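You operate a simulated robot arm through the tools that you are given. There is no shell and no other tool.

You run a simulated two-armed robot. Do the job below in one go: nothing can be reset, and whatever is moved stays where it is left.

TASK
Set the capstan's belt pointer in the green, then switch on again.
Fine: red switch off first; shut the hood door before switching on. Where these are worked on the way, their far stop is far enough and under half their travel is too little: hood door, red switch.

The check looks at the end state, three seconds after you hand in, the way a careful person would. Anything else that was tipped, shoved, dropped, spilled or broken makes it a failure.

THE ROBOT
Two 7-joint arms with fingered hands on one trunk that stands fixed in place. Base frame: the origin is at the foot of the trunk, x ahead of it, y to its left, z up. Readings come in mm, degrees, newtons and seconds.
The left shoulder is at [25, 269, 1047], the right one opposite. Payload 5 kg a hand.
The TCP of each hand is the grasp point between the finger pads, 42 mm short of the fingertips. In the tool frame z runs along the fingers and y along their closing line. The gripper opens to 208 mm. The gripper's body begins 119 mm behind the TCP. The gripper is a hand of 4 fingers: y runs from the thumb to the fingers, the wrist lies at [0, 0, -317] in the tool frame, and closing takes about 1.5 s.
Orientation is told as [roll, pitch, yaw] about the base's x, y, z axes, in that order, counted from this pose: with the fingers straight down and closing along the base's y, the tool's x points along the base's -x, its y along +y and its z along -z.

THE INTERFACE
- The arms move only by the tool arm_command. It takes "left_moves", "right_moves" or both (then of equal length, played together; a hand with none holds still); each is a list of rows, each a list of 6 numbers: the shift along the tool's x, y, z in units of 500 mm (1.0 is 500 mm), then the turn, a rotation vector about the tool's x, y, z in units of 90 degrees (1.0 is 90 degrees). In form: [[dx, dy, dz, rx, ry, rz], ...]. A call has 1 to 20 rows; each row is the pose to reach, as a shift and turn from the pose commanded when the call began, along the tool's axes at that moment. "left_claw" and "right_claw" are, for a hand that has rows, the closure in counts, from 0 (fully open) to 255 (shut), set as the call begins (left out, the last holds). A call with a number of a shift or a turn outside -1 to 1 is refused whole. A row lasts 0.2 s, in which the tool goes at most 50 mm and 8.6 degrees; a call with a longer step from one row to the next is refused whole, and so is a gripper value outside its range. A pose out of reach is approached as far as the arm can. The call stops where the force on the tool passes 90 N (or 10 N more than at its start, if that is more) or the arm is blocked; 0.2 s more then pass. The fingers move at their own pace (about 153 mm/s each) and stop on an object; they squeeze with about 28 N. The grip force told is the motor's: it shows also when the fingers shut on nothing. Time passes only in rows, and 0.2 s behind the last, so rows that repeat a pose let the fingers close. The reply holds the time, the measured pose of the TCP, the force on the tool along the base axes, the opening and the grip force, in the units named above and with some noise, with the torque about the TCP (base axes, N m) and any sound that the robot's microphone picked up, and new pictures: "views" is both (left out), scene, wrist or none (wrist: the cameras of the hands that moved).
- Cameras (640 x 400 px; columns grow to the right, rows downward): "scene" is now at [162.9, -4.1, 1305.6]; the picture's right is [-0.06, -1.00, 0.00], its down [-0.63, 0.04, -0.77] and it looks along [0.77, -0.04, -0.63] (base axes); focal length 309 px, centre (320, 200). "left" rides on the left gripper at [-94, 2, -146] in its tool frame; the picture's right is [-0.02, -1.00, 0.00], its down [0.84, -0.01, -0.54] and it looks along [0.54, -0.01, 0.84] (tool axes); focal length 280 px, centre (320, 200). "right" rides on the right gripper at [94, 1, -146] in its tool frame; the picture's right is [-0.01, 1.00, 0.00], its down [-0.84, -0.01, -0.54] and it looks along [-0.54, -0.01, 0.84] (tool axes); focal length 280 px, centre (320, 200). There is no depth. A picture from a camera that has moved, and an enlarged one, comes with that camera's place and axes in the base frame and with its lens.
- lift_body(by): slides the trunk up (or, below 0, down) by that many mm; the arms and the scene camera ride with it, the base frame stays. It gives what a move gives, with no picture.
- hand_shape(shape, hand): the hand has 4 fingers and takes this shape, open, in about a second: jaw (thumb against the fingers, like two jaws); tri (thumb and two fingers); tip (a fingertip pinch); poke (one finger out to press); point (the index stretched); flat (the hand flat); cup (the hand cupped); fist (a fist). The gripper value then closes the fingers along that shape, each until it touches; the sizes above hold for jaw. It gives what a move gives, with no picture.
- aim_head(pan, tilt): turns the head with the scene camera to pan (to the left, within 80 degrees either way) and tilt (down, from -29 to 69), counted from straight ahead of the robot. It gives what a move gives, and a new picture of the scene camera.
- zoom(camera, box): a new picture of the part [left, top, right, bottom] of that camera's present view, enlarged. No time passes.
- job_done(): hands the job in; it is judged then, once.

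Nothing tells you positions but the pictures and the camera data. Unless the task says otherwise, let go and move clear before handing in.

The tools are called as name(argument=value, ...) on one line, values as JSON. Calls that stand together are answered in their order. arm_command: Moves the arms, as the interface text tells. Its arguments: {"type":"object","properties":{"left_moves":{"type":"array"},"left_claw":{"type":"number"},"right_moves":{"type":"array"},"right_claw":{"type":"number"},"views":{"type":"string","enum":["both","scene","wrist","none"]}},"required":[]} The other tools are called the same way: lift_body (by) slides the trunk up or down; hand_shape (shape, hand) gives the hand a shape; aim_head (pan, tilt) turns the head that bears the scene camera; zoom (camera, box) takes an enlarged picture of a part of a camera's view; job_done () hands the job in.

At the start:

```text
clock: 0.0
left_tool_pos: [606.9, 297.2, 1048.8]
left_tool_rot: [0.1, 0.0, 0.0]
left_wrist_force: [0.3, 0.4, 0.6]
left_wrist_torque: [0.0, 0.0, 0.0]
left_grip_width: 208.0
left_grasp_force: 0.1
left_shape: jaw
right_tool_pos: [615.7, -276.2, 1089.9]
right_tool_rot: [0.0, 0.0, 0.1]
right_wrist_force: [0.2, 0.9, 0.3]
right_wrist_torque: [-0.01, -0.01, 0.02]
right_grip_width: 207.8
right_grasp_force: 0.0
right_shape: jaw
trunk travel left (down, up): [-425.0, 196.0]
head pan, tilt: [-3.2, 39.3]
```

scene: 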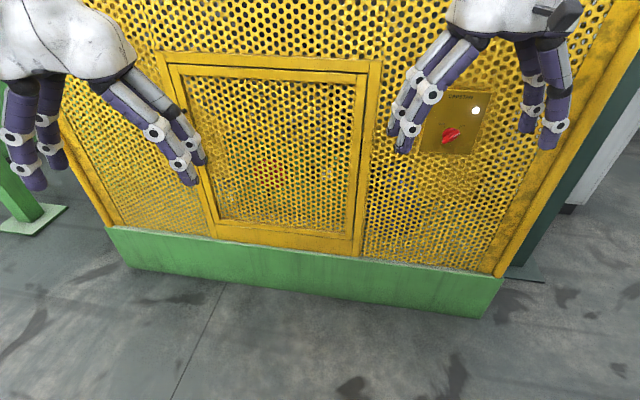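
right: 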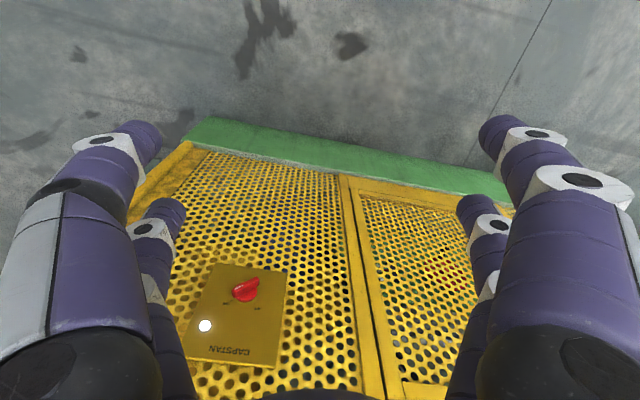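
left: 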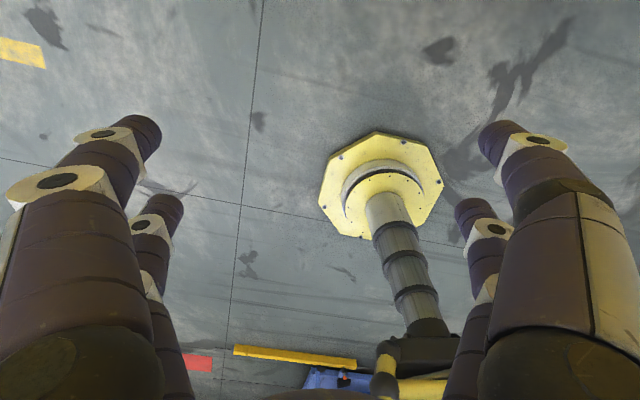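

I see a yellow perforated hood with a framed door in the middle and a CAPSTAN plate with a red rotary switch and a lit lamp to the right. I'll look closer before moving.

zoom(camera="scene", box=[380, 70, 540, 170])

zoom(camera="scene", box=[140, 40, 400, 260])

zoom(camera="right", box=[160, 240, 320, 380])

aim_head(pan=0, tilt=10)

```text
4.00 times, centred on (460, 120) of scene
camera zoom: at [162.9, -4.1, 1305.6], right [-0.06, -1.0, 0.0], down [-0.63, 0.04, -0.77], along [0.77, -0.04, -0.63], focal length 1238 px, centre (-240, 520)
```

zoom: 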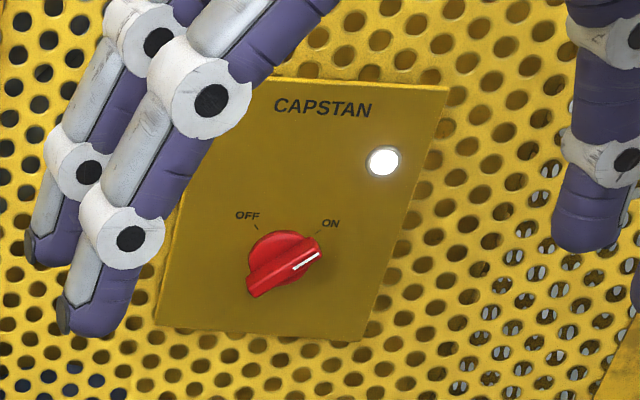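

```text
1.82 times, centred on (270, 150) of scene
camera zoom: at [162.9, -4.1, 1305.6], right [-0.06, -1.0, 0.0], down [-0.63, 0.04, -0.77], along [0.77, -0.04, -0.63], focal length 563 px, centre (411, 291)
```

zoom: 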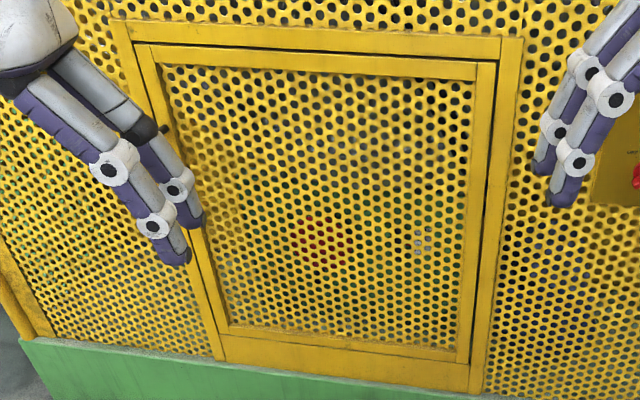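

```text
2.86 times, centred on (240, 310) of right
camera zoom: at [522.7, -276.8, 1236.7], right [0.01, 1.0, 0.0], down [0.84, -0.01, 0.54], along [0.54, -0.01, -0.84], focal length 801 px, centre (549, -114)
```

zoom: 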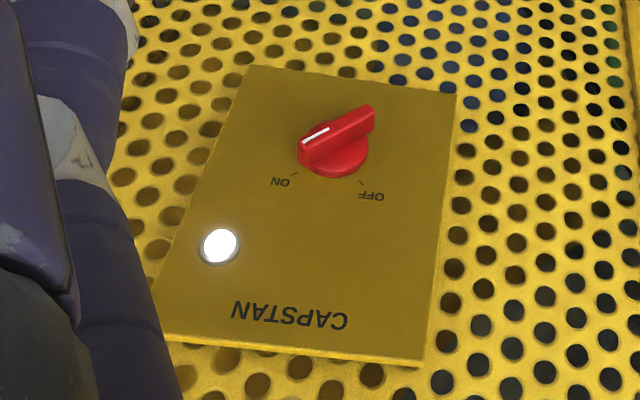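

```text
clock: 0.9
left_tool_pos: [606.6, 297.3, 1048.4]
left_tool_rot: [0.0, 0.1, 0.1]
left_wrist_force: [0.0, 0.4, 0.2]
left_wrist_torque: [0.01, -0.03, 0.0]
left_grip_width: 207.9
left_grasp_force: 0.0
left_shape: jaw
right_tool_pos: [615.6, -276.3, 1090.7]
right_tool_rot: [0.1, 0.0, 0.0]
right_wrist_force: [0.8, 1.2, 0.9]
right_wrist_torque: [0.01, 0.01, -0.01]
right_grip_width: 207.8
right_grasp_force: 0.1
right_shape: jaw
trunk travel left (down, up): [-425.0, 196.0]
head pan, tilt: [0.0, 10.0]
camera scene: at [170.5, 0.6, 1352.2], right [0.0, -1.0, 0.0], down [-0.17, 0.0, -0.98], along [0.98, 0.0, -0.17], focal length 309 px, centre (320, 200)
```

scene: 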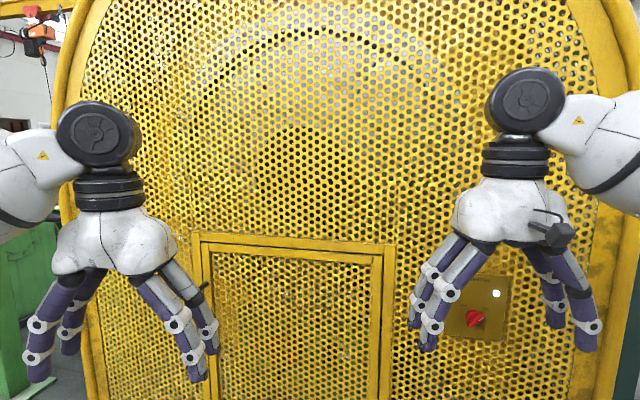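

The red switch is at about [927, -416, 902] with the hood front facing me, and it is ON now. I'll turn both hands to point forward, moving the left one aside so that I can see the door edge.

arm_command(left_moves=[[0, 0.033, 0.008, 0, -0.083, 0], [0, 0.067, 0.017, 0, -0.167, 0], [0, 0.1, 0.025, 0, -0.25, 0], [0, 0.133, 0.033, 0, -0.333, 0], [0, 0.167, 0.042, 0, -0.417, 0], [0, 0.2, 0.05, 0, -0.5, 0], [0, 0.233, 0.058, 0, -0.583, 0], [0, 0.267, 0.067, 0, -0.667, 0], [0, 0.3, 0.075, 0, -0.75, 0], [0, 0.333, 0.083, 0, -0.833, 0], [0, 0.367, 0.092, 0, -0.917, 0], [0, 0.4, 0.1, 0, -1.0, 0], [0, 0.4, 0.1, 0, -1.0, 0]], right_moves=[[-0.006, -0.023, 0.032, 0, -0.083, 0], [-0.012, -0.047, 0.063, 0, -0.167, 0], [-0.017, -0.07, 0.095, 0, -0.25, 0], [-0.023, -0.093, 0.127, 0, -0.333, 0], [-0.029, -0.117, 0.158, 0, -0.417, 0], [-0.035, -0.14, 0.19, 0, -0.5, 0], [-0.04, -0.163, 0.222, 0, -0.583, 0], [-0.046, -0.187, 0.253, 0, -0.667, 0], [-0.052, -0.21, 0.285, 0, -0.75, 0], [-0.058, -0.233, 0.317, 0, -0.833, 0], [-0.063, -0.257, 0.348, 0, -0.917, 0], [-0.069, -0.28, 0.38, 0, -1.0, 0], [-0.069, -0.28, 0.38, 0, -1.0, 0]])

aim_head(pan=0, tilt=35)

```text
clock: 3.7
left_tool_pos: [677.0, 506.6, 1018.1]
left_tool_rot: [2.6, -80.1, -2.5]
left_wrist_force: [-3.4, -2.2, 1.7]
left_wrist_torque: [0.08, 0.13, 0.3]
left_grip_width: 207.9
left_grasp_force: 0.1
left_shape: jaw
left hand out of reach, approached as far as the arm can: row 8, 9, 10, 11, 12, 13
right_tool_pos: [701.4, -419.7, 982.9]
right_tool_rot: [2.1, -76.7, -1.7]
right_wrist_force: [-3.3, -2.9, 0.7]
right_wrist_torque: [0.06, 0.06, 0.26]
right_grip_width: 208.0
right_grasp_force: 0.1
right_shape: jaw
right hand out of reach, approached as far as the arm can: row 8, 9, 10, 11, 12, 13
trunk travel left (down, up): [-425.0, 196.0]
head pan, tilt: [0.0, 10.0]
camera scene: at [167.0, -1.7, 1352.9], right [0.0, -1.0, 0.0], down [-0.17, 0.0, -0.99], along [0.99, 0.0, -0.17], focal length 309 px, centre (320, 200)
camera right: at [537.8, -420.1, 925.0], right [0.0, 1.0, 0.02], down [-0.33, -0.02, 0.94], along [0.94, -0.01, 0.33], focal length 280 px, centre (320, 200)
camera left: at [549.0, 506.8, 1136.7], right [0.0, -1.0, 0.01], down [-0.68, -0.01, -0.74], along [0.74, 0.0, -0.68], focal length 280 px, centre (320, 200)
```

scene: 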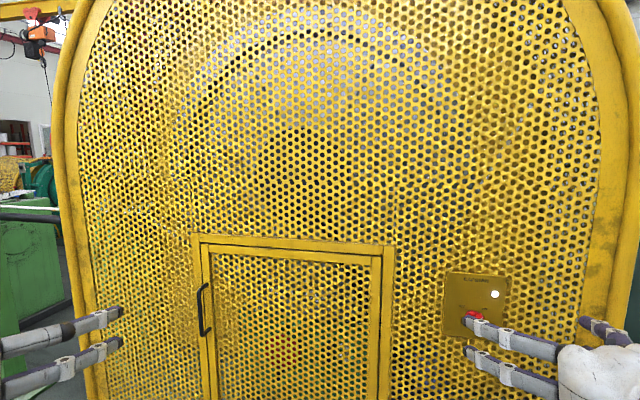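
right: 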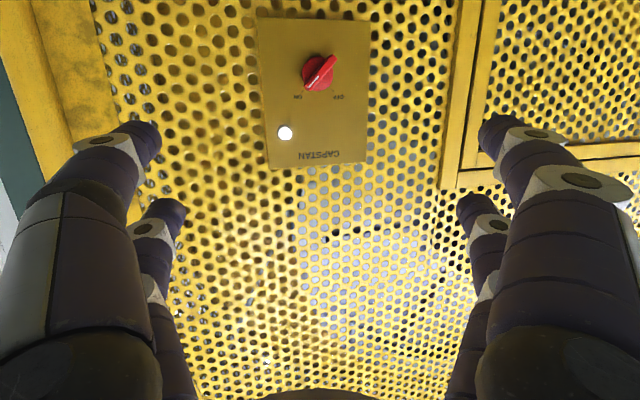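
left: 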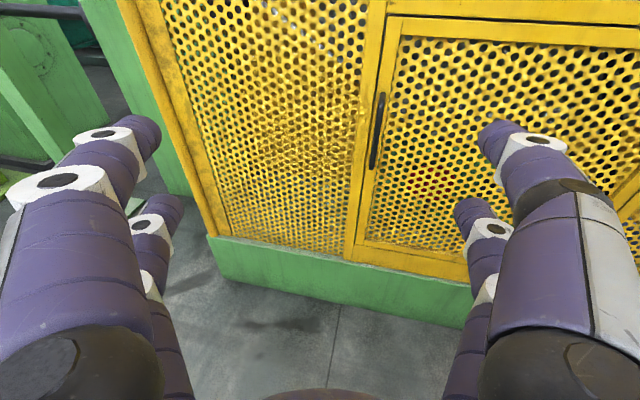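

```text
clock: 4.6
left_tool_pos: [681.5, 509.6, 1013.7]
left_tool_rot: [1.8, -79.7, -1.8]
left_wrist_force: [0.0, 0.6, -0.5]
left_wrist_torque: [0.01, 0.0, -0.04]
left_grip_width: 207.9
left_grasp_force: 0.1
left_shape: jaw
right_tool_pos: [704.7, -416.6, 981.2]
right_tool_rot: [1.7, -76.5, -1.2]
right_wrist_force: [0.5, 0.4, -0.1]
right_wrist_torque: [0.01, -0.03, -0.02]
right_grip_width: 208.2
right_grasp_force: 0.0
right_shape: jaw
trunk travel left (down, up): [-425.0, 196.0]
head pan, tilt: [0.0, 35.0]
camera scene: at [165.7, 0.8, 1312.1], right [0.0, -1.0, 0.0], down [-0.57, 0.0, -0.82], along [0.82, 0.0, -0.57], focal length 309 px, centre (320, 200)
```

scene: 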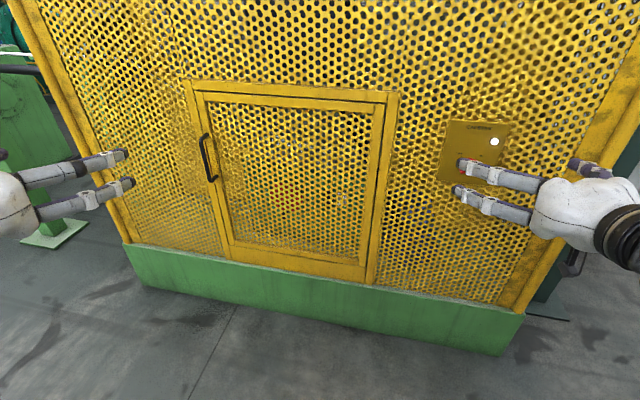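

The door has a vertical bar handle at its left edge, so it is hinged on the right; the hood face is yawed about 13° (handle near [1110, 383, 905]). Next I'll shape the right hand for a fingertip pinch on the switch and take a closer look.

zoom(camera="right", box=[240, 10, 400, 170])

hand_shape(shape="tip", hand="right")

zoom(camera="right", box=[0, 0, 640, 400])

zoom(camera="scene", box=[400, 90, 640, 240])

```text
2.50 times, centred on (320, 90) of right
camera zoom: at [540.6, -417.5, 923.8], right [0.0, 1.0, 0.02], down [-0.33, -0.02, 0.94], along [0.95, 0.0, 0.33], focal length 701 px, centre (320, 475)
```

zoom: 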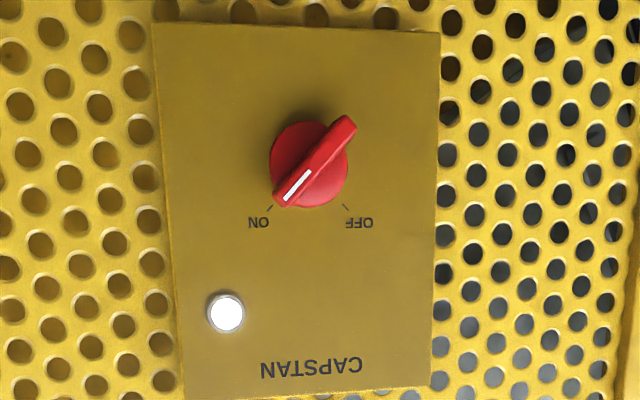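

```text
clock: 5.5
left_tool_pos: [680.8, 508.9, 1013.5]
left_tool_rot: [2.1, -79.8, -1.9]
left_wrist_force: [0.7, -0.4, 0.6]
left_wrist_torque: [0.03, -0.01, 0.01]
left_grip_width: 207.9
left_grasp_force: 0.1
left_shape: jaw
right_tool_pos: [703.9, -416.8, 979.8]
right_tool_rot: [1.7, -76.6, -1.2]
right_wrist_force: [0.1, 0.5, -0.6]
right_wrist_torque: [0.0, 0.02, -0.03]
right_grip_width: 208.1
right_grasp_force: 0.0
right_shape: tip
trunk travel left (down, up): [-425.0, 196.0]
head pan, tilt: [0.0, 35.0]
```

```text
1.00 times, centred on (320, 200) of right (not enlarged: the box is as wide or as high as the picture)
camera zoom: at [540.5, -417.7, 923.8], right [0.0, 1.0, 0.02], down [-0.33, -0.02, 0.94], along [0.94, 0.0, 0.33], focal length 280 px, centre (320, 200)
```

zoom: 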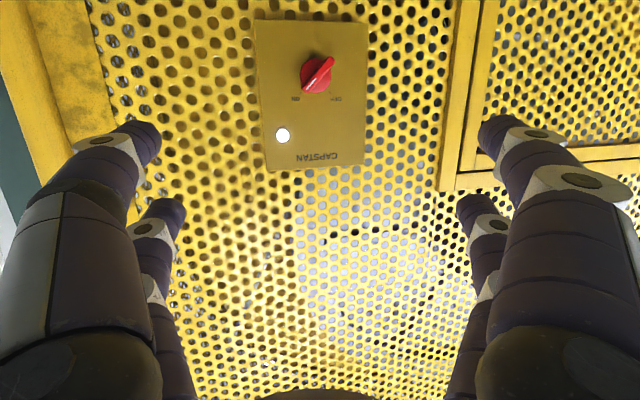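

```text
2.67 times, centred on (520, 165) of scene
camera zoom: at [165.6, 0.6, 1312.1], right [0.0, -1.0, 0.0], down [-0.57, 0.0, -0.82], along [0.82, 0.0, -0.57], focal length 825 px, centre (-213, 293)
```

zoom: 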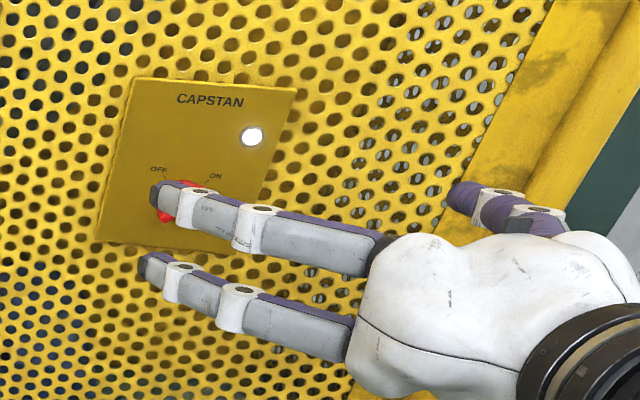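

The switch bar points to the ON mark (upper right) and OFF is upper left. I'll bring the right hand to a stand-off square in front of the switch and check its pose.

arm_command(right_moves=[[0, 0.01, 0.05, 0.024, 0, 0], [0, 0.02, 0.1, 0.048, 0, 0], [0, 0.03, 0.15, 0.072, 0, 0], [0, 0.04, 0.2, 0.096, 0, 0], [0, 0.05, 0.25, 0.12, 0, 0], [0, 0.058, 0.3, 0.144, 0, 0], [0, 0.058, 0.3, 0.144, 0, 0]], right_claw=150)

```text
clock: 7.1
left_tool_pos: [680.7, 510.0, 1013.5]
left_tool_rot: [1.8, -79.9, -1.8]
left_wrist_force: [0.7, 0.5, -2.0]
left_wrist_torque: [-0.02, -0.11, -0.02]
left_grip_width: 208.0
left_grasp_force: 0.0
left_shape: jaw
right_tool_pos: [853.6, -391.4, 971.2]
right_tool_rot: [-10.9, -74.1, -1.2]
right_wrist_force: [0.9, 0.3, -2.1]
right_wrist_torque: [-0.02, -0.11, -0.06]
right_grip_width: 85.6
right_grasp_force: 0.0
right_shape: tip
right hand out of reach, approached as far as the arm can: row 2, 3, 4, 5, 6, 7
trunk travel left (down, up): [-425.0, 196.0]
head pan, tilt: [0.0, 35.0]
camera scene: at [166.9, 0.7, 1311.9], right [0.0, -1.0, 0.0], down [-0.57, 0.0, -0.82], along [0.82, 0.0, -0.57], focal length 309 px, centre (320, 200)
camera right: at [690.5, -359.5, 920.3], right [0.21, 0.98, -0.04], down [-0.28, 0.1, 0.96], along [0.94, -0.19, 0.29], focal length 280 px, centre (320, 200)
```

scene: 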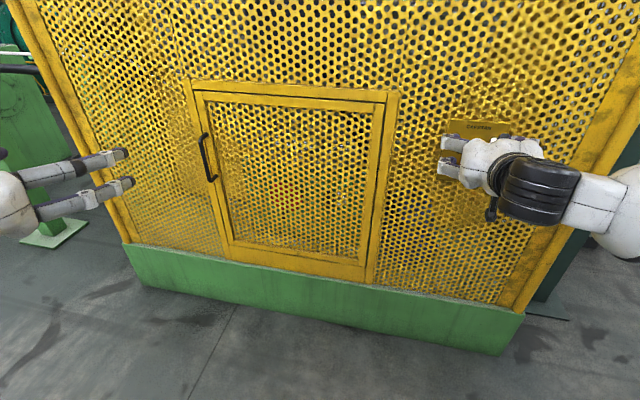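
right: 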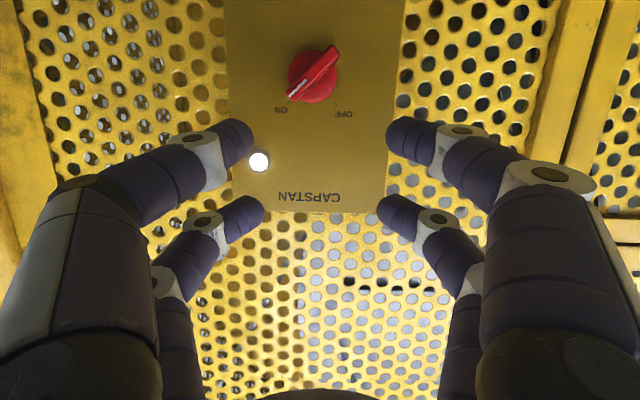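

The wrist stops at about -75° pitch, so it seems to meet a joint limit with the hand near shoulder height. I'll raise the trunk and bring the hand down to knob height to get a better arm posture.

lift_body(by=150)

arm_command(right_moves=[[0.06, 0, 0.0, 0, 0, 0], [0.12, 0, 0, 0, 0, 0], [0.18, 0, 0, 0, 0, 0], [0.24, 0, 0, 0, 0, 0], [0.3, 0, -0.03, 0, -0.03, 0], [0.36, 0, -0.06, 0, -0.06, 0], [0.4, 0, -0.09, 0, -0.1, 0], [0.42, 0, -0.12, 0, -0.15, 0], [0.42, 0, -0.12, 0, -0.18, 0], [0.42, 0, -0.12, 0, -0.18, 0]])

```text
clock: 8.9
left_tool_pos: [684.2, 513.2, 1167.9]
left_tool_rot: [2.0, -79.9, -1.8]
left_wrist_force: [0.1, 0.3, 0.3]
left_wrist_torque: [0.03, -0.01, -0.04]
left_grip_width: 207.8
left_grasp_force: 0.0
left_shape: jaw
right_tool_pos: [848.4, -391.3, 1134.7]
right_tool_rot: [-10.9, -75.2, -1.3]
right_wrist_force: [0.3, -0.7, -0.6]
right_wrist_torque: [-0.03, 0.02, -0.02]
right_grip_width: 85.6
right_grasp_force: 0.0
right_shape: tip
trunk travel left (down, up): [-575.0, 46.0]
head pan, tilt: [0.0, 35.0]
```

```text
clock: 11.1
left_tool_pos: [683.5, 514.0, 1169.4]
left_tool_rot: [2.0, -79.9, -1.9]
left_wrist_force: [0.0, -1.3, 0.9]
left_wrist_torque: [0.01, -0.02, 0.0]
left_grip_width: 208.1
left_grasp_force: 0.1
left_shape: jaw
right_tool_pos: [798.4, -399.3, 1083.2]
right_tool_rot: [-11.7, -71.4, 0.8]
right_wrist_force: [0.2, -0.3, 0.3]
right_wrist_torque: [0.01, -0.03, 0.04]
right_grip_width: 85.8
right_grasp_force: 0.0
right_shape: tip
right hand out of reach, approached as far as the arm can: row 1, 2, 3, 4, 5, 6, 7, 8, 9, 10
trunk travel left (down, up): [-575.0, 46.0]
head pan, tilt: [0.0, 35.0]
camera scene: at [157.8, 0.6, 1463.3], right [0.0, -1.0, 0.0], down [-0.57, 0.0, -0.82], along [0.82, 0.0, -0.57], focal length 309 px, centre (320, 200)
camera right: at [633.8, -373.2, 1040.3], right [0.18, 0.98, -0.05], down [-0.23, 0.09, 0.97], along [0.95, -0.17, 0.25], focal length 280 px, centre (320, 200)
```

scene: 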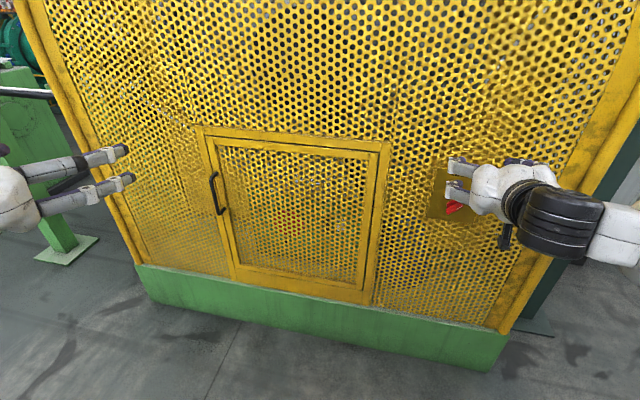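
right: 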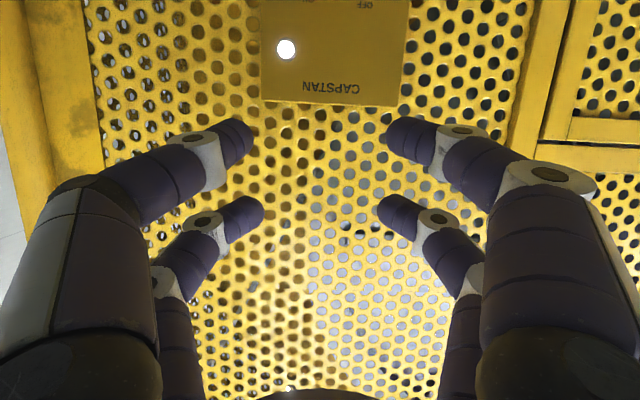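

Raising makes it worse, so I'll lower the trunk instead and bring the hand up to the switch with the forearm more level.

lift_body(by=-350)

arm_command(right_moves=[[-0.06, 0, 0.0, 0, -0.03, 0], [-0.12, 0, 0, 0, -0.06, 0], [-0.18, 0, 0, 0, -0.09, 0], [-0.24, 0, 0, 0, -0.12, 0], [-0.27, 0, 0.0, 0, -0.15, 0], [-0.3, 0, 0, 0, -0.18, 0], [-0.3, 0, 0, 0, -0.2, 0], [-0.3, 0, 0, 0, -0.2, 0]])

```text
clock: 14.5
left_tool_pos: [702.8, 512.8, 745.2]
left_tool_rot: [1.3, -73.7, -1.2]
left_wrist_force: [0.0, -0.5, 0.3]
left_wrist_torque: [0.01, 0.01, -0.02]
left_grip_width: 207.6
left_grasp_force: 0.2
left_shape: jaw
right_tool_pos: [800.9, -401.6, 733.8]
right_tool_rot: [-11.9, -71.3, 1.0]
right_wrist_force: [-0.2, 0.2, -0.2]
right_wrist_torque: [0.03, 0.02, 0.0]
right_grip_width: 85.7
right_grasp_force: 0.1
right_shape: tip
trunk travel left (down, up): [-225.0, 396.0]
head pan, tilt: [0.0, 35.0]
```

```text
clock: 16.3
left_tool_pos: [705.1, 513.0, 742.9]
left_tool_rot: [1.4, -73.5, -1.2]
left_wrist_force: [-0.3, -0.2, -0.9]
left_wrist_torque: [0.01, 0.0, 0.02]
left_grip_width: 208.0
left_grasp_force: 0.1
left_shape: jaw
right_tool_pos: [836.2, -404.1, 873.0]
right_tool_rot: [-27.6, -81.6, 17.3]
right_wrist_force: [-0.3, -0.6, 0.3]
right_wrist_torque: [-0.01, -0.03, -0.02]
right_grip_width: 85.9
right_grasp_force: 0.1
right_shape: tip
right hand out of reach, approached as far as the arm can: row 2, 3, 4, 5, 6, 7, 8
trunk travel left (down, up): [-225.0, 396.0]
head pan, tilt: [0.0, 35.0]
camera scene: at [222.4, 0.5, 1101.1], right [0.0, -1.0, 0.0], down [-0.57, 0.0, -0.82], along [0.82, 0.0, -0.57], focal length 309 px, centre (320, 200)
camera right: at [681.8, -382.5, 799.9], right [0.18, 0.98, -0.05], down [-0.41, 0.12, 0.9], along [0.9, -0.14, 0.42], focal length 280 px, centre (320, 200)
```

scene: 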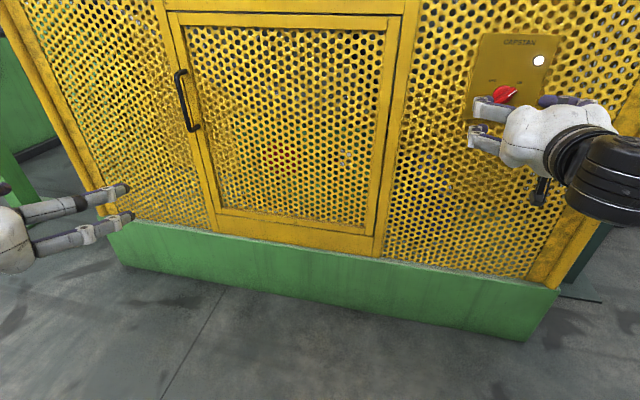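
right: 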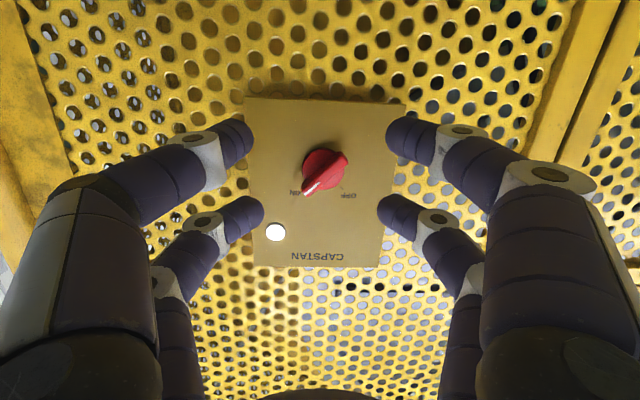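

The tilt error is now only about 8°. I'll roll the hand 45° to match the switch bar and close the fingers partway in free air to see how the tips meet.

arm_command(right_moves=[[0, 0, 0, 0, 0, 0.08], [0, 0, 0, 0, 0, 0.16], [0, 0, 0, 0, 0, 0.24], [0, 0, 0, 0, 0, 0.32], [0, 0, 0, 0, 0, 0.4], [0, 0, 0, 0, 0, 0.5], [0, 0, 0, 0, 0, 0.5], [0, 0, 0, 0, 0, 0.5]], right_claw=225)

```text
refused: row 6 steps farther than a row can; nothing moved
```

The last step was slightly too big, so I'll repeat the same 45° roll with smaller steps.

arm_command(right_moves=[[0, 0, 0, 0, 0, 0.085], [0, 0, 0, 0, 0, 0.17], [0, 0, 0, 0, 0, 0.255], [0, 0, 0, 0, 0, 0.34], [0, 0, 0, 0, 0, 0.42], [0, 0, 0, 0, 0, 0.5], [0, 0, 0, 0, 0, 0.5], [0, 0, 0, 0, 0, 0.5]], right_claw=225)

```text
clock: 18.1
left_tool_pos: [704.0, 512.2, 744.2]
left_tool_rot: [1.3, -73.7, -1.1]
left_wrist_force: [0.8, 0.8, 0.5]
left_wrist_torque: [-0.02, -0.01, 0.0]
left_grip_width: 207.9
left_grasp_force: 0.0
left_shape: jaw
right_tool_pos: [829.6, -445.6, 907.4]
right_tool_rot: [74.6, -48.4, -85.8]
right_wrist_force: [0.6, -0.1, 0.8]
right_wrist_torque: [-0.02, 0.02, -0.01]
right_grip_width: 24.8
right_grasp_force: 0.1
right_shape: tip
right hand out of reach, approached as far as the arm can: row 1, 2, 3, 4, 5, 6, 7, 8
trunk travel left (down, up): [-225.0, 396.0]
head pan, tilt: [0.0, 35.0]
camera scene: at [222.3, 0.6, 1101.1], right [0.0, -1.0, 0.0], down [-0.57, 0.0, -0.82], along [0.82, 0.0, -0.57], focal length 309 px, centre (320, 200)
camera right: at [682.8, -365.4, 864.0], right [0.21, 0.73, 0.65], down [-0.49, -0.5, 0.72], along [0.85, -0.47, 0.25], focal length 280 px, centre (320, 200)
```

scene: 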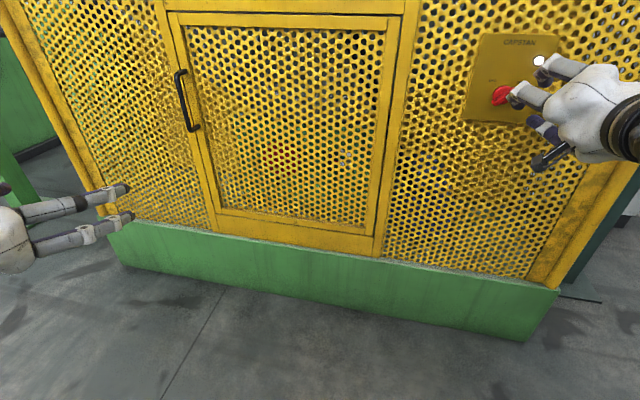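
right: 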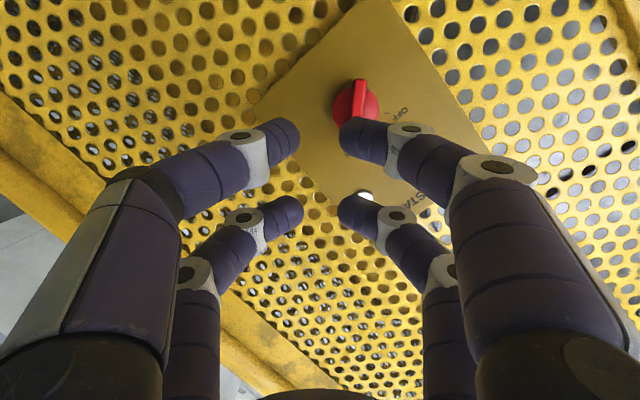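

The roll works but the arm gives up some position. I'll lower the trunk some more to gain margin, then correct the pose.

lift_body(by=-120)

arm_command(right_moves=[[-0.06, 0.06, 0.0, 0, 0, 0], [-0.1, 0.1, 0, 0, 0, 0], [-0.14, 0.14, 0, 0, 0, 0], [-0.14, 0.14, 0, 0, 0, 0]], right_claw=150)

```text
clock: 19.6
left_tool_pos: [719.0, 513.3, 527.7]
left_tool_rot: [0.9, -65.0, -0.7]
left_wrist_force: [-0.1, 0.3, 0.8]
left_wrist_torque: [-0.02, 0.06, 0.01]
left_grip_width: 207.8
left_grasp_force: 0.1
left_shape: jaw
right_tool_pos: [826.8, -446.9, 789.0]
right_tool_rot: [74.8, -48.3, -85.9]
right_wrist_force: [-0.3, 0.2, 0.8]
right_wrist_torque: [-0.01, 0.07, 0.01]
right_grip_width: 24.8
right_grasp_force: 0.1
right_shape: tip
trunk travel left (down, up): [-105.0, 516.0]
head pan, tilt: [0.0, 35.0]
```

```text
clock: 20.6
left_tool_pos: [718.4, 514.5, 525.8]
left_tool_rot: [0.7, -64.9, -0.8]
left_wrist_force: [-0.7, 0.2, 0.1]
left_wrist_torque: [0.02, -0.04, 0.0]
left_grip_width: 207.8
left_grasp_force: 0.1
left_shape: jaw
right_tool_pos: [845.6, -439.9, 881.9]
right_tool_rot: [74.5, -48.2, -85.7]
right_wrist_force: [-0.7, 0.1, 0.9]
right_wrist_torque: [0.0, 0.02, -0.04]
right_grip_width: 85.2
right_grasp_force: 0.0
right_shape: tip
trunk travel left (down, up): [-105.0, 516.0]
head pan, tilt: [0.0, 35.0]
camera scene: at [289.3, 0.7, 963.2], right [0.0, -1.0, 0.0], down [-0.57, 0.0, -0.82], along [0.82, 0.0, -0.57], focal length 309 px, centre (320, 200)
camera right: at [698.6, -360.9, 838.7], right [0.21, 0.73, 0.65], down [-0.49, -0.5, 0.72], along [0.85, -0.47, 0.25], focal length 280 px, centre (320, 200)
```

scene: 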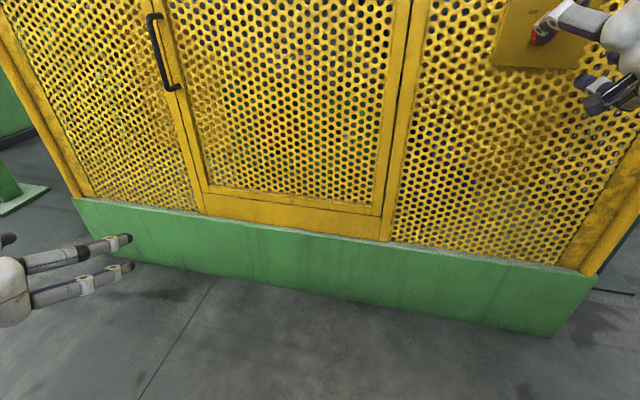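
right: 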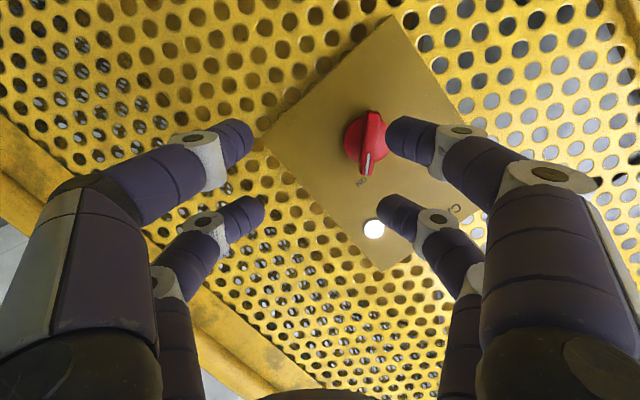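

Now the pose is within reach. I'll square the hand to the panel and line up the near finger pair with the switch bar at a 90 mm stand-off.

arm_command(right_moves=[[-0.003, 0.025, -0.01, -0.009, -0.043, 0], [-0.006, 0.05, -0.02, -0.018, -0.086, 0], [-0.008, 0.073, -0.028, -0.026, -0.128, 0], [-0.008, 0.073, -0.028, -0.026, -0.128, 0]], right_claw=150)

aim_head(pan=-15, tilt=15)

```text
clock: 21.6
left_tool_pos: [718.1, 513.3, 526.1]
left_tool_rot: [0.8, -64.9, -0.8]
left_wrist_force: [-0.4, -0.5, 1.1]
left_wrist_torque: [0.01, 0.02, 0.01]
left_grip_width: 207.8
left_grasp_force: 0.0
left_shape: jaw
right_tool_pos: [838.3, -436.7, 913.0]
right_tool_rot: [83.9, -50.0, -95.6]
right_wrist_force: [0.3, 0.6, 0.9]
right_wrist_torque: [-0.04, 0.03, -0.03]
right_grip_width: 85.4
right_grasp_force: 0.0
right_shape: tip
right hand out of reach, approached as far as the arm can: row 2, 3, 4
trunk travel left (down, up): [-105.0, 516.0]
head pan, tilt: [0.0, 35.0]
camera scene: at [289.2, 0.6, 963.3], right [0.0, -1.0, 0.0], down [-0.57, 0.0, -0.82], along [0.82, 0.0, -0.57], focal length 309 px, centre (320, 200)
camera right: at [699.8, -351.1, 852.4], right [0.18, 0.74, 0.65], down [-0.58, -0.45, 0.67], along [0.79, -0.5, 0.35], focal length 280 px, centre (320, 200)
```

scene: 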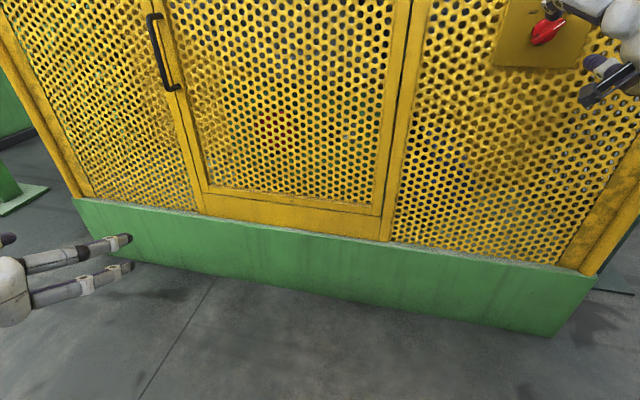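
right: 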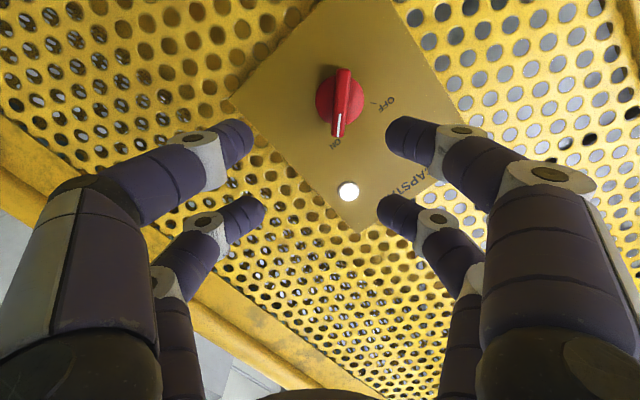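

```text
clock: 22.4
left_tool_pos: [719.0, 513.4, 525.3]
left_tool_rot: [0.8, -64.9, -0.9]
left_wrist_force: [0.5, 0.2, 0.4]
left_wrist_torque: [-0.03, 0.0, -0.05]
left_grip_width: 207.9
left_grasp_force: 0.0
left_shape: jaw
right_tool_pos: [836.1, -435.9, 912.2]
right_tool_rot: [83.7, -50.0, -95.7]
right_wrist_force: [0.1, 0.7, 1.0]
right_wrist_torque: [0.02, -0.03, -0.01]
right_grip_width: 85.6
right_grasp_force: 0.1
right_shape: tip
trunk travel left (down, up): [-105.0, 516.0]
head pan, tilt: [-15.0, 15.0]
camera scene: at [291.4, -23.5, 995.2], right [-0.26, -0.97, 0.0], down [-0.25, 0.07, -0.97], along [0.93, -0.25, -0.26], focal length 309 px, centre (320, 200)
```

scene: 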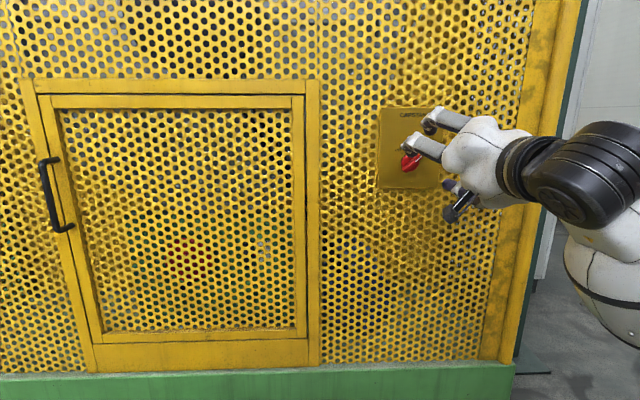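

The knob is at roughly (37, 18, 92) in tool coordinates. I'll shift sideways to centre it between the near finger pair and advance part of the way.

arm_command(right_moves=[[0.009, 0.018, 0.0, 0, 0, 0], [0.018, 0.036, 0.0, 0, 0, 0], [0.018, 0.036, 0.04, 0, 0, 0], [0.018, 0.036, 0.08, 0, 0, 0], [0.018, 0.036, 0.08, 0, 0, 0]], right_claw=150)

zoom(camera="scene", box=[340, 70, 580, 220])

```text
clock: 23.6
left_tool_pos: [719.0, 513.0, 524.8]
left_tool_rot: [0.8, -65.0, -0.7]
left_wrist_force: [0.5, 0.1, 0.3]
left_wrist_torque: [-0.01, -0.01, 0.0]
left_grip_width: 207.7
left_grasp_force: 0.1
left_shape: jaw
right_tool_pos: [878.8, -431.5, 920.4]
right_tool_rot: [83.1, -50.0, -94.6]
right_wrist_force: [0.1, 0.2, 0.3]
right_wrist_torque: [0.02, -0.03, -0.01]
right_grip_width: 85.1
right_grasp_force: 0.1
right_shape: tip
right hand out of reach, approached as far as the arm can: row 3, 4, 5
trunk travel left (down, up): [-105.0, 516.0]
head pan, tilt: [-15.0, 15.0]
camera scene: at [291.4, -23.6, 995.3], right [-0.26, -0.97, 0.0], down [-0.25, 0.07, -0.97], along [0.93, -0.25, -0.26], focal length 309 px, centre (320, 200)
camera right: at [739.7, -347.2, 861.5], right [0.18, 0.74, 0.65], down [-0.57, -0.46, 0.68], along [0.8, -0.49, 0.34], focal length 280 px, centre (320, 200)
```

scene: 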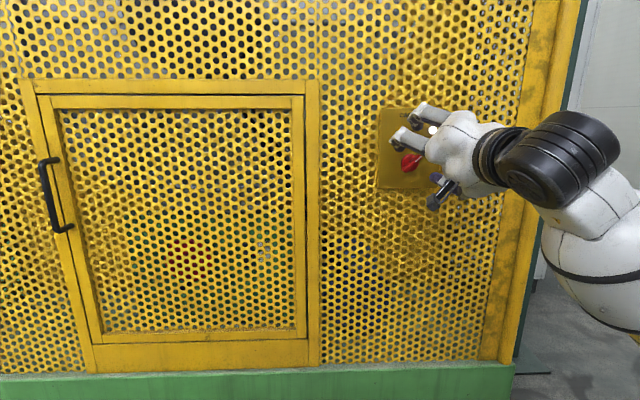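
right: 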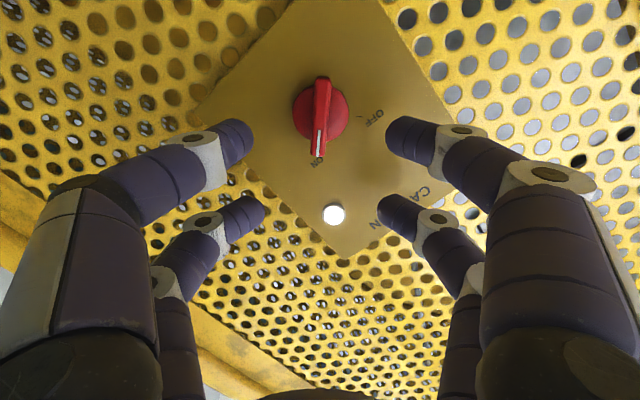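

```text
2.67 times, centred on (460, 145) of scene
camera zoom: at [291.4, -23.6, 995.3], right [-0.26, -0.97, 0.0], down [-0.25, 0.07, -0.97], along [0.93, -0.25, -0.26], focal length 825 px, centre (-53, 347)
```

zoom: 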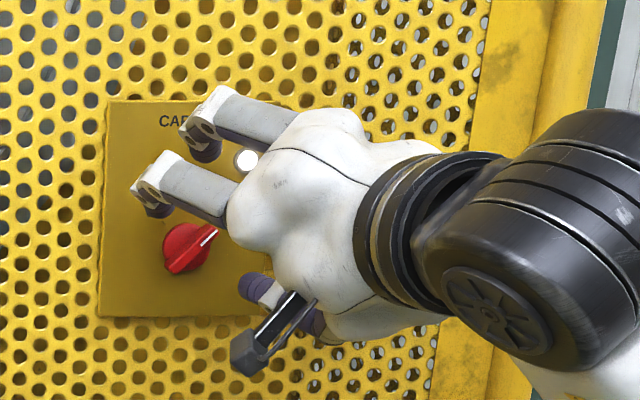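

The bar is now centred between the near fingers. I'll go the last ~27 mm forward, with a small shift towards the knob.

arm_command(right_moves=[[0.012, 0.002, 0.02, 0, 0, 0], [0.024, 0.003, 0.035, 0, 0, 0], [0.024, 0.003, 0.05, 0, 0, 0], [0.024, 0.003, 0.05, 0, 0, 0]], right_claw=150)

zoom(camera="scene", box=[340, 70, 580, 220])

```text
clock: 24.6
left_tool_pos: [718.2, 513.5, 526.4]
left_tool_rot: [0.7, -65.1, -0.7]
left_wrist_force: [-1.2, 0.2, 0.0]
left_wrist_torque: [-0.01, -0.02, 0.02]
left_grip_width: 207.8
left_grasp_force: 0.0
left_shape: jaw
right_tool_pos: [898.6, -433.8, 919.3]
right_tool_rot: [83.1, -50.1, -94.1]
right_wrist_force: [-28.8, 13.1, -3.5]
right_wrist_torque: [-0.81, -1.58, 0.91]
right_grip_width: 85.8
right_grasp_force: 0.0
right_shape: tip
right hand out of reach, approached as far as the arm can: row 1, 2, 3, 4
trunk travel left (down, up): [-105.0, 516.0]
head pan, tilt: [-15.0, 15.0]
camera scene: at [290.3, -23.1, 995.8], right [-0.26, -0.97, 0.0], down [-0.25, 0.07, -0.97], along [0.93, -0.25, -0.26], focal length 309 px, centre (320, 200)
camera right: at [760.2, -350.3, 860.0], right [0.17, 0.74, 0.65], down [-0.57, -0.46, 0.68], along [0.8, -0.49, 0.34], focal length 280 px, centre (320, 200)
```

scene: 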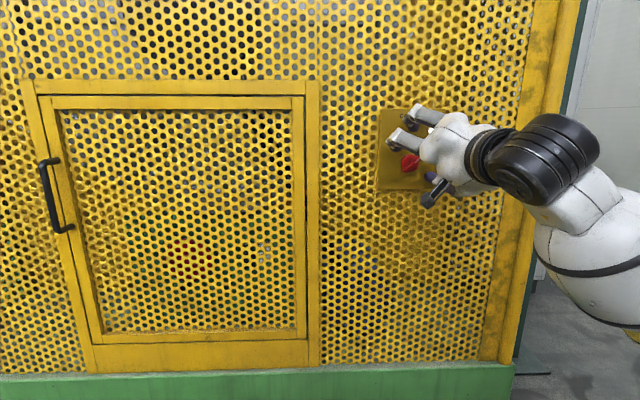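
right: 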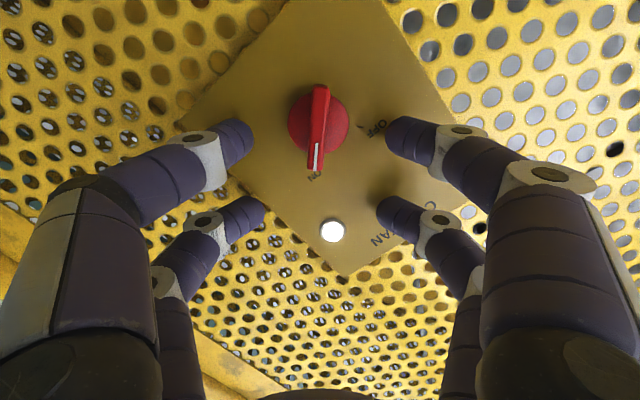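

```text
2.67 times, centred on (460, 145) of scene
camera zoom: at [290.3, -23.1, 995.8], right [-0.26, -0.97, 0.0], down [-0.25, 0.07, -0.97], along [0.93, -0.25, -0.26], focal length 825 px, centre (-53, 347)
```

zoom: 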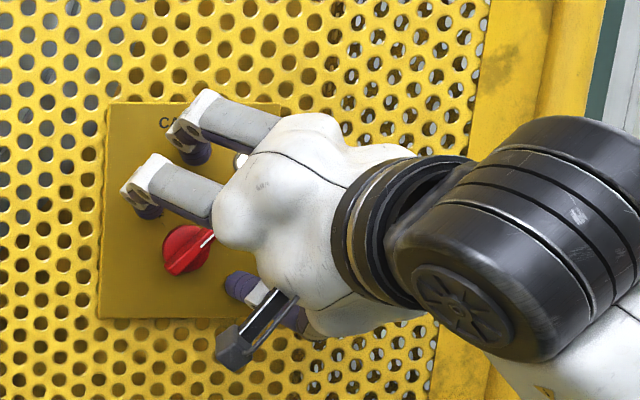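

The fingertips touch the plate (29 N), so I'll back off about 8 mm and close on the switch ridge.

arm_command(right_moves=[[0.008, 0, -0.012, 0, 0, 0], [0.016, 0, -0.022, 0, 0, 0], [0.016, 0, -0.022, 0, 0, 0]], right_claw=150, views="none")

arm_command(right_moves=[[0, 0, 0, 0, 0, 0], [0, 0, 0, 0, 0, 0], [0, 0, 0, 0, 0, 0], [0, 0, 0, 0, 0, 0], [0, 0, 0, 0, 0, 0], [0, 0, 0, 0, 0, 0]], right_claw=255)

zoom(camera="right", box=[220, 60, 420, 240])

```text
clock: 25.4
left_tool_pos: [719.4, 513.3, 525.9]
left_tool_rot: [0.8, -64.9, -0.7]
left_wrist_force: [-0.3, -0.1, -0.6]
left_wrist_torque: [-0.01, 0.0, 0.0]
left_grip_width: 207.7
left_grasp_force: 0.1
left_shape: jaw
right_tool_pos: [888.2, -435.7, 918.1]
right_tool_rot: [83.1, -50.0, -94.4]
right_wrist_force: [0.3, 0.0, 0.4]
right_wrist_torque: [0.03, -0.01, -0.04]
right_grip_width: 85.6
right_grasp_force: 0.0
right_shape: tip
right hand out of reach, approached as far as the arm can: row 1, 2, 3
trunk travel left (down, up): [-105.0, 516.0]
head pan, tilt: [-15.0, 15.0]
```

```text
clock: 26.8
left_tool_pos: [720.1, 513.7, 525.1]
left_tool_rot: [0.8, -64.9, -0.8]
left_wrist_force: [0.4, 0.5, 0.0]
left_wrist_torque: [-0.01, 0.03, -0.02]
left_grip_width: 207.8
left_grasp_force: 0.0
left_shape: jaw
right_tool_pos: [889.1, -434.9, 917.6]
right_tool_rot: [83.0, -50.0, -94.4]
right_wrist_force: [3.9, -1.2, 1.5]
right_wrist_torque: [0.03, -0.12, -0.12]
right_grip_width: 0.0
right_grasp_force: 28.0
right_shape: tip
trunk travel left (down, up): [-105.0, 516.0]
head pan, tilt: [-15.0, 15.0]
camera scene: at [291.5, -23.6, 995.3], right [-0.26, -0.97, 0.0], down [-0.25, 0.07, -0.97], along [0.93, -0.25, -0.26], focal length 309 px, centre (320, 200)
camera right: at [750.5, -351.8, 858.4], right [0.18, 0.74, 0.65], down [-0.57, -0.46, 0.68], along [0.8, -0.49, 0.34], focal length 280 px, centre (320, 200)
```

scene: 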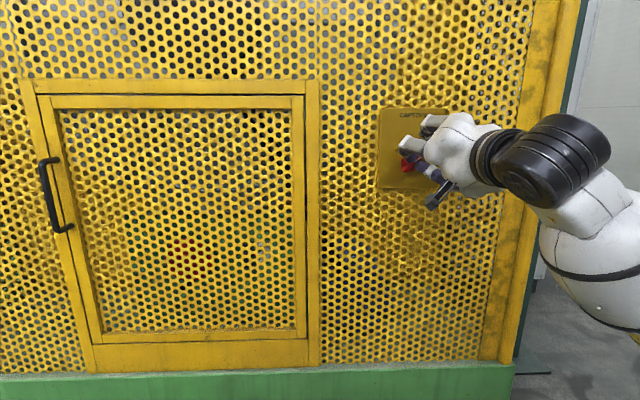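
right: 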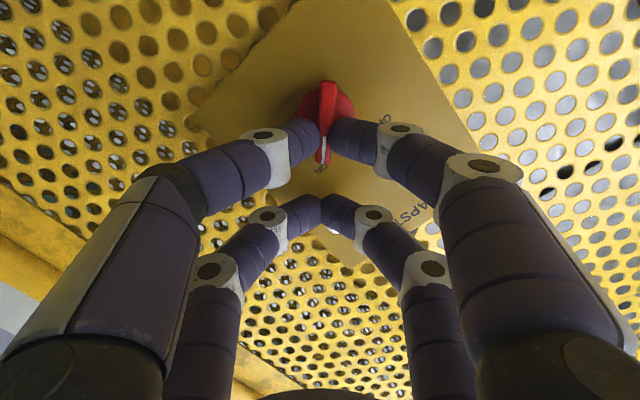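

```text
2.22 times, centred on (320, 150) of right
camera zoom: at [750.5, -351.8, 858.4], right [0.18, 0.74, 0.65], down [-0.57, -0.46, 0.68], along [0.8, -0.49, 0.34], focal length 623 px, centre (320, 311)
```

zoom: 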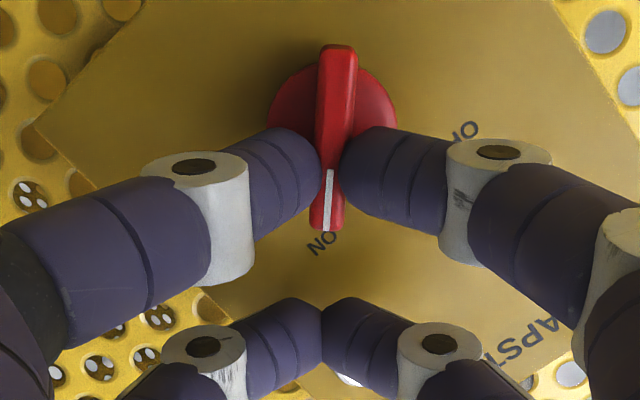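

The near finger pair holds the switch ridge well. Now I'll turn it towards OFF about the knob's axis, half of the travel first.

arm_command(right_moves=[[0, 0.011, 0, 0, 0, -0.0833], [0.001, 0.022, 0, 0, 0, -0.1667], [0.004, 0.033, 0, 0, 0, -0.25], [0.008, 0.043, 0, 0, 0, -0.3333], [0.014, 0.052, 0, 0, 0, -0.4167], [0.02, 0.061, 0, 0, 0, -0.5]], right_claw=255)

zoom(camera="right", box=[220, 60, 420, 240])

```text
clock: 28.2
left_tool_pos: [718.9, 513.1, 525.1]
left_tool_rot: [1.0, -64.9, -0.8]
left_wrist_force: [0.6, 0.1, -0.1]
left_wrist_torque: [0.01, 0.0, 0.02]
left_grip_width: 208.1
left_grasp_force: 0.2
left_shape: jaw
right_tool_pos: [894.4, -408.3, 929.3]
right_tool_rot: [-52.0, -83.5, 41.9]
right_wrist_force: [-17.0, -10.6, -11.0]
right_wrist_torque: [-0.35, 0.87, -0.48]
right_grip_width: 0.0
right_grasp_force: 28.0
right_shape: tip
trunk travel left (down, up): [-105.0, 516.0]
head pan, tilt: [-15.0, 15.0]
camera scene: at [291.2, -24.5, 995.3], right [-0.26, -0.97, 0.0], down [-0.25, 0.07, -0.97], along [0.93, -0.25, -0.26], focal length 309 px, centre (320, 200)
camera right: at [744.6, -389.7, 846.5], right [0.17, 0.98, -0.08], down [-0.46, 0.15, 0.88], along [0.87, -0.12, 0.48], focal length 280 px, centre (320, 200)
```

scene: 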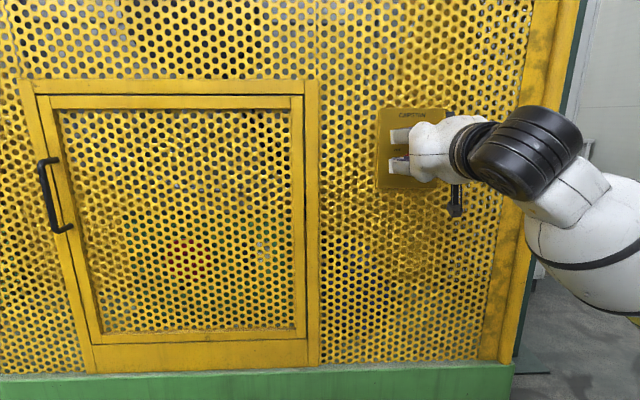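
right: 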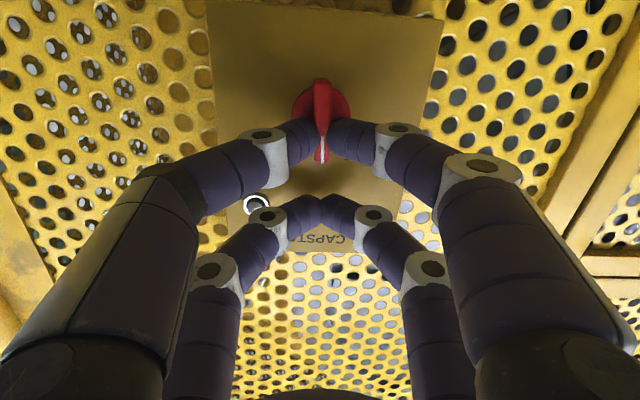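

```text
2.22 times, centred on (320, 150) of right
camera zoom: at [744.6, -389.7, 846.5], right [0.17, 0.98, -0.08], down [-0.46, 0.15, 0.88], along [0.87, -0.12, 0.48], focal length 623 px, centre (320, 311)
```

zoom: 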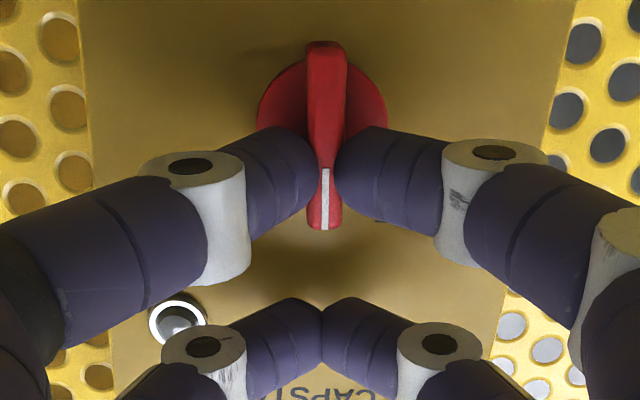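

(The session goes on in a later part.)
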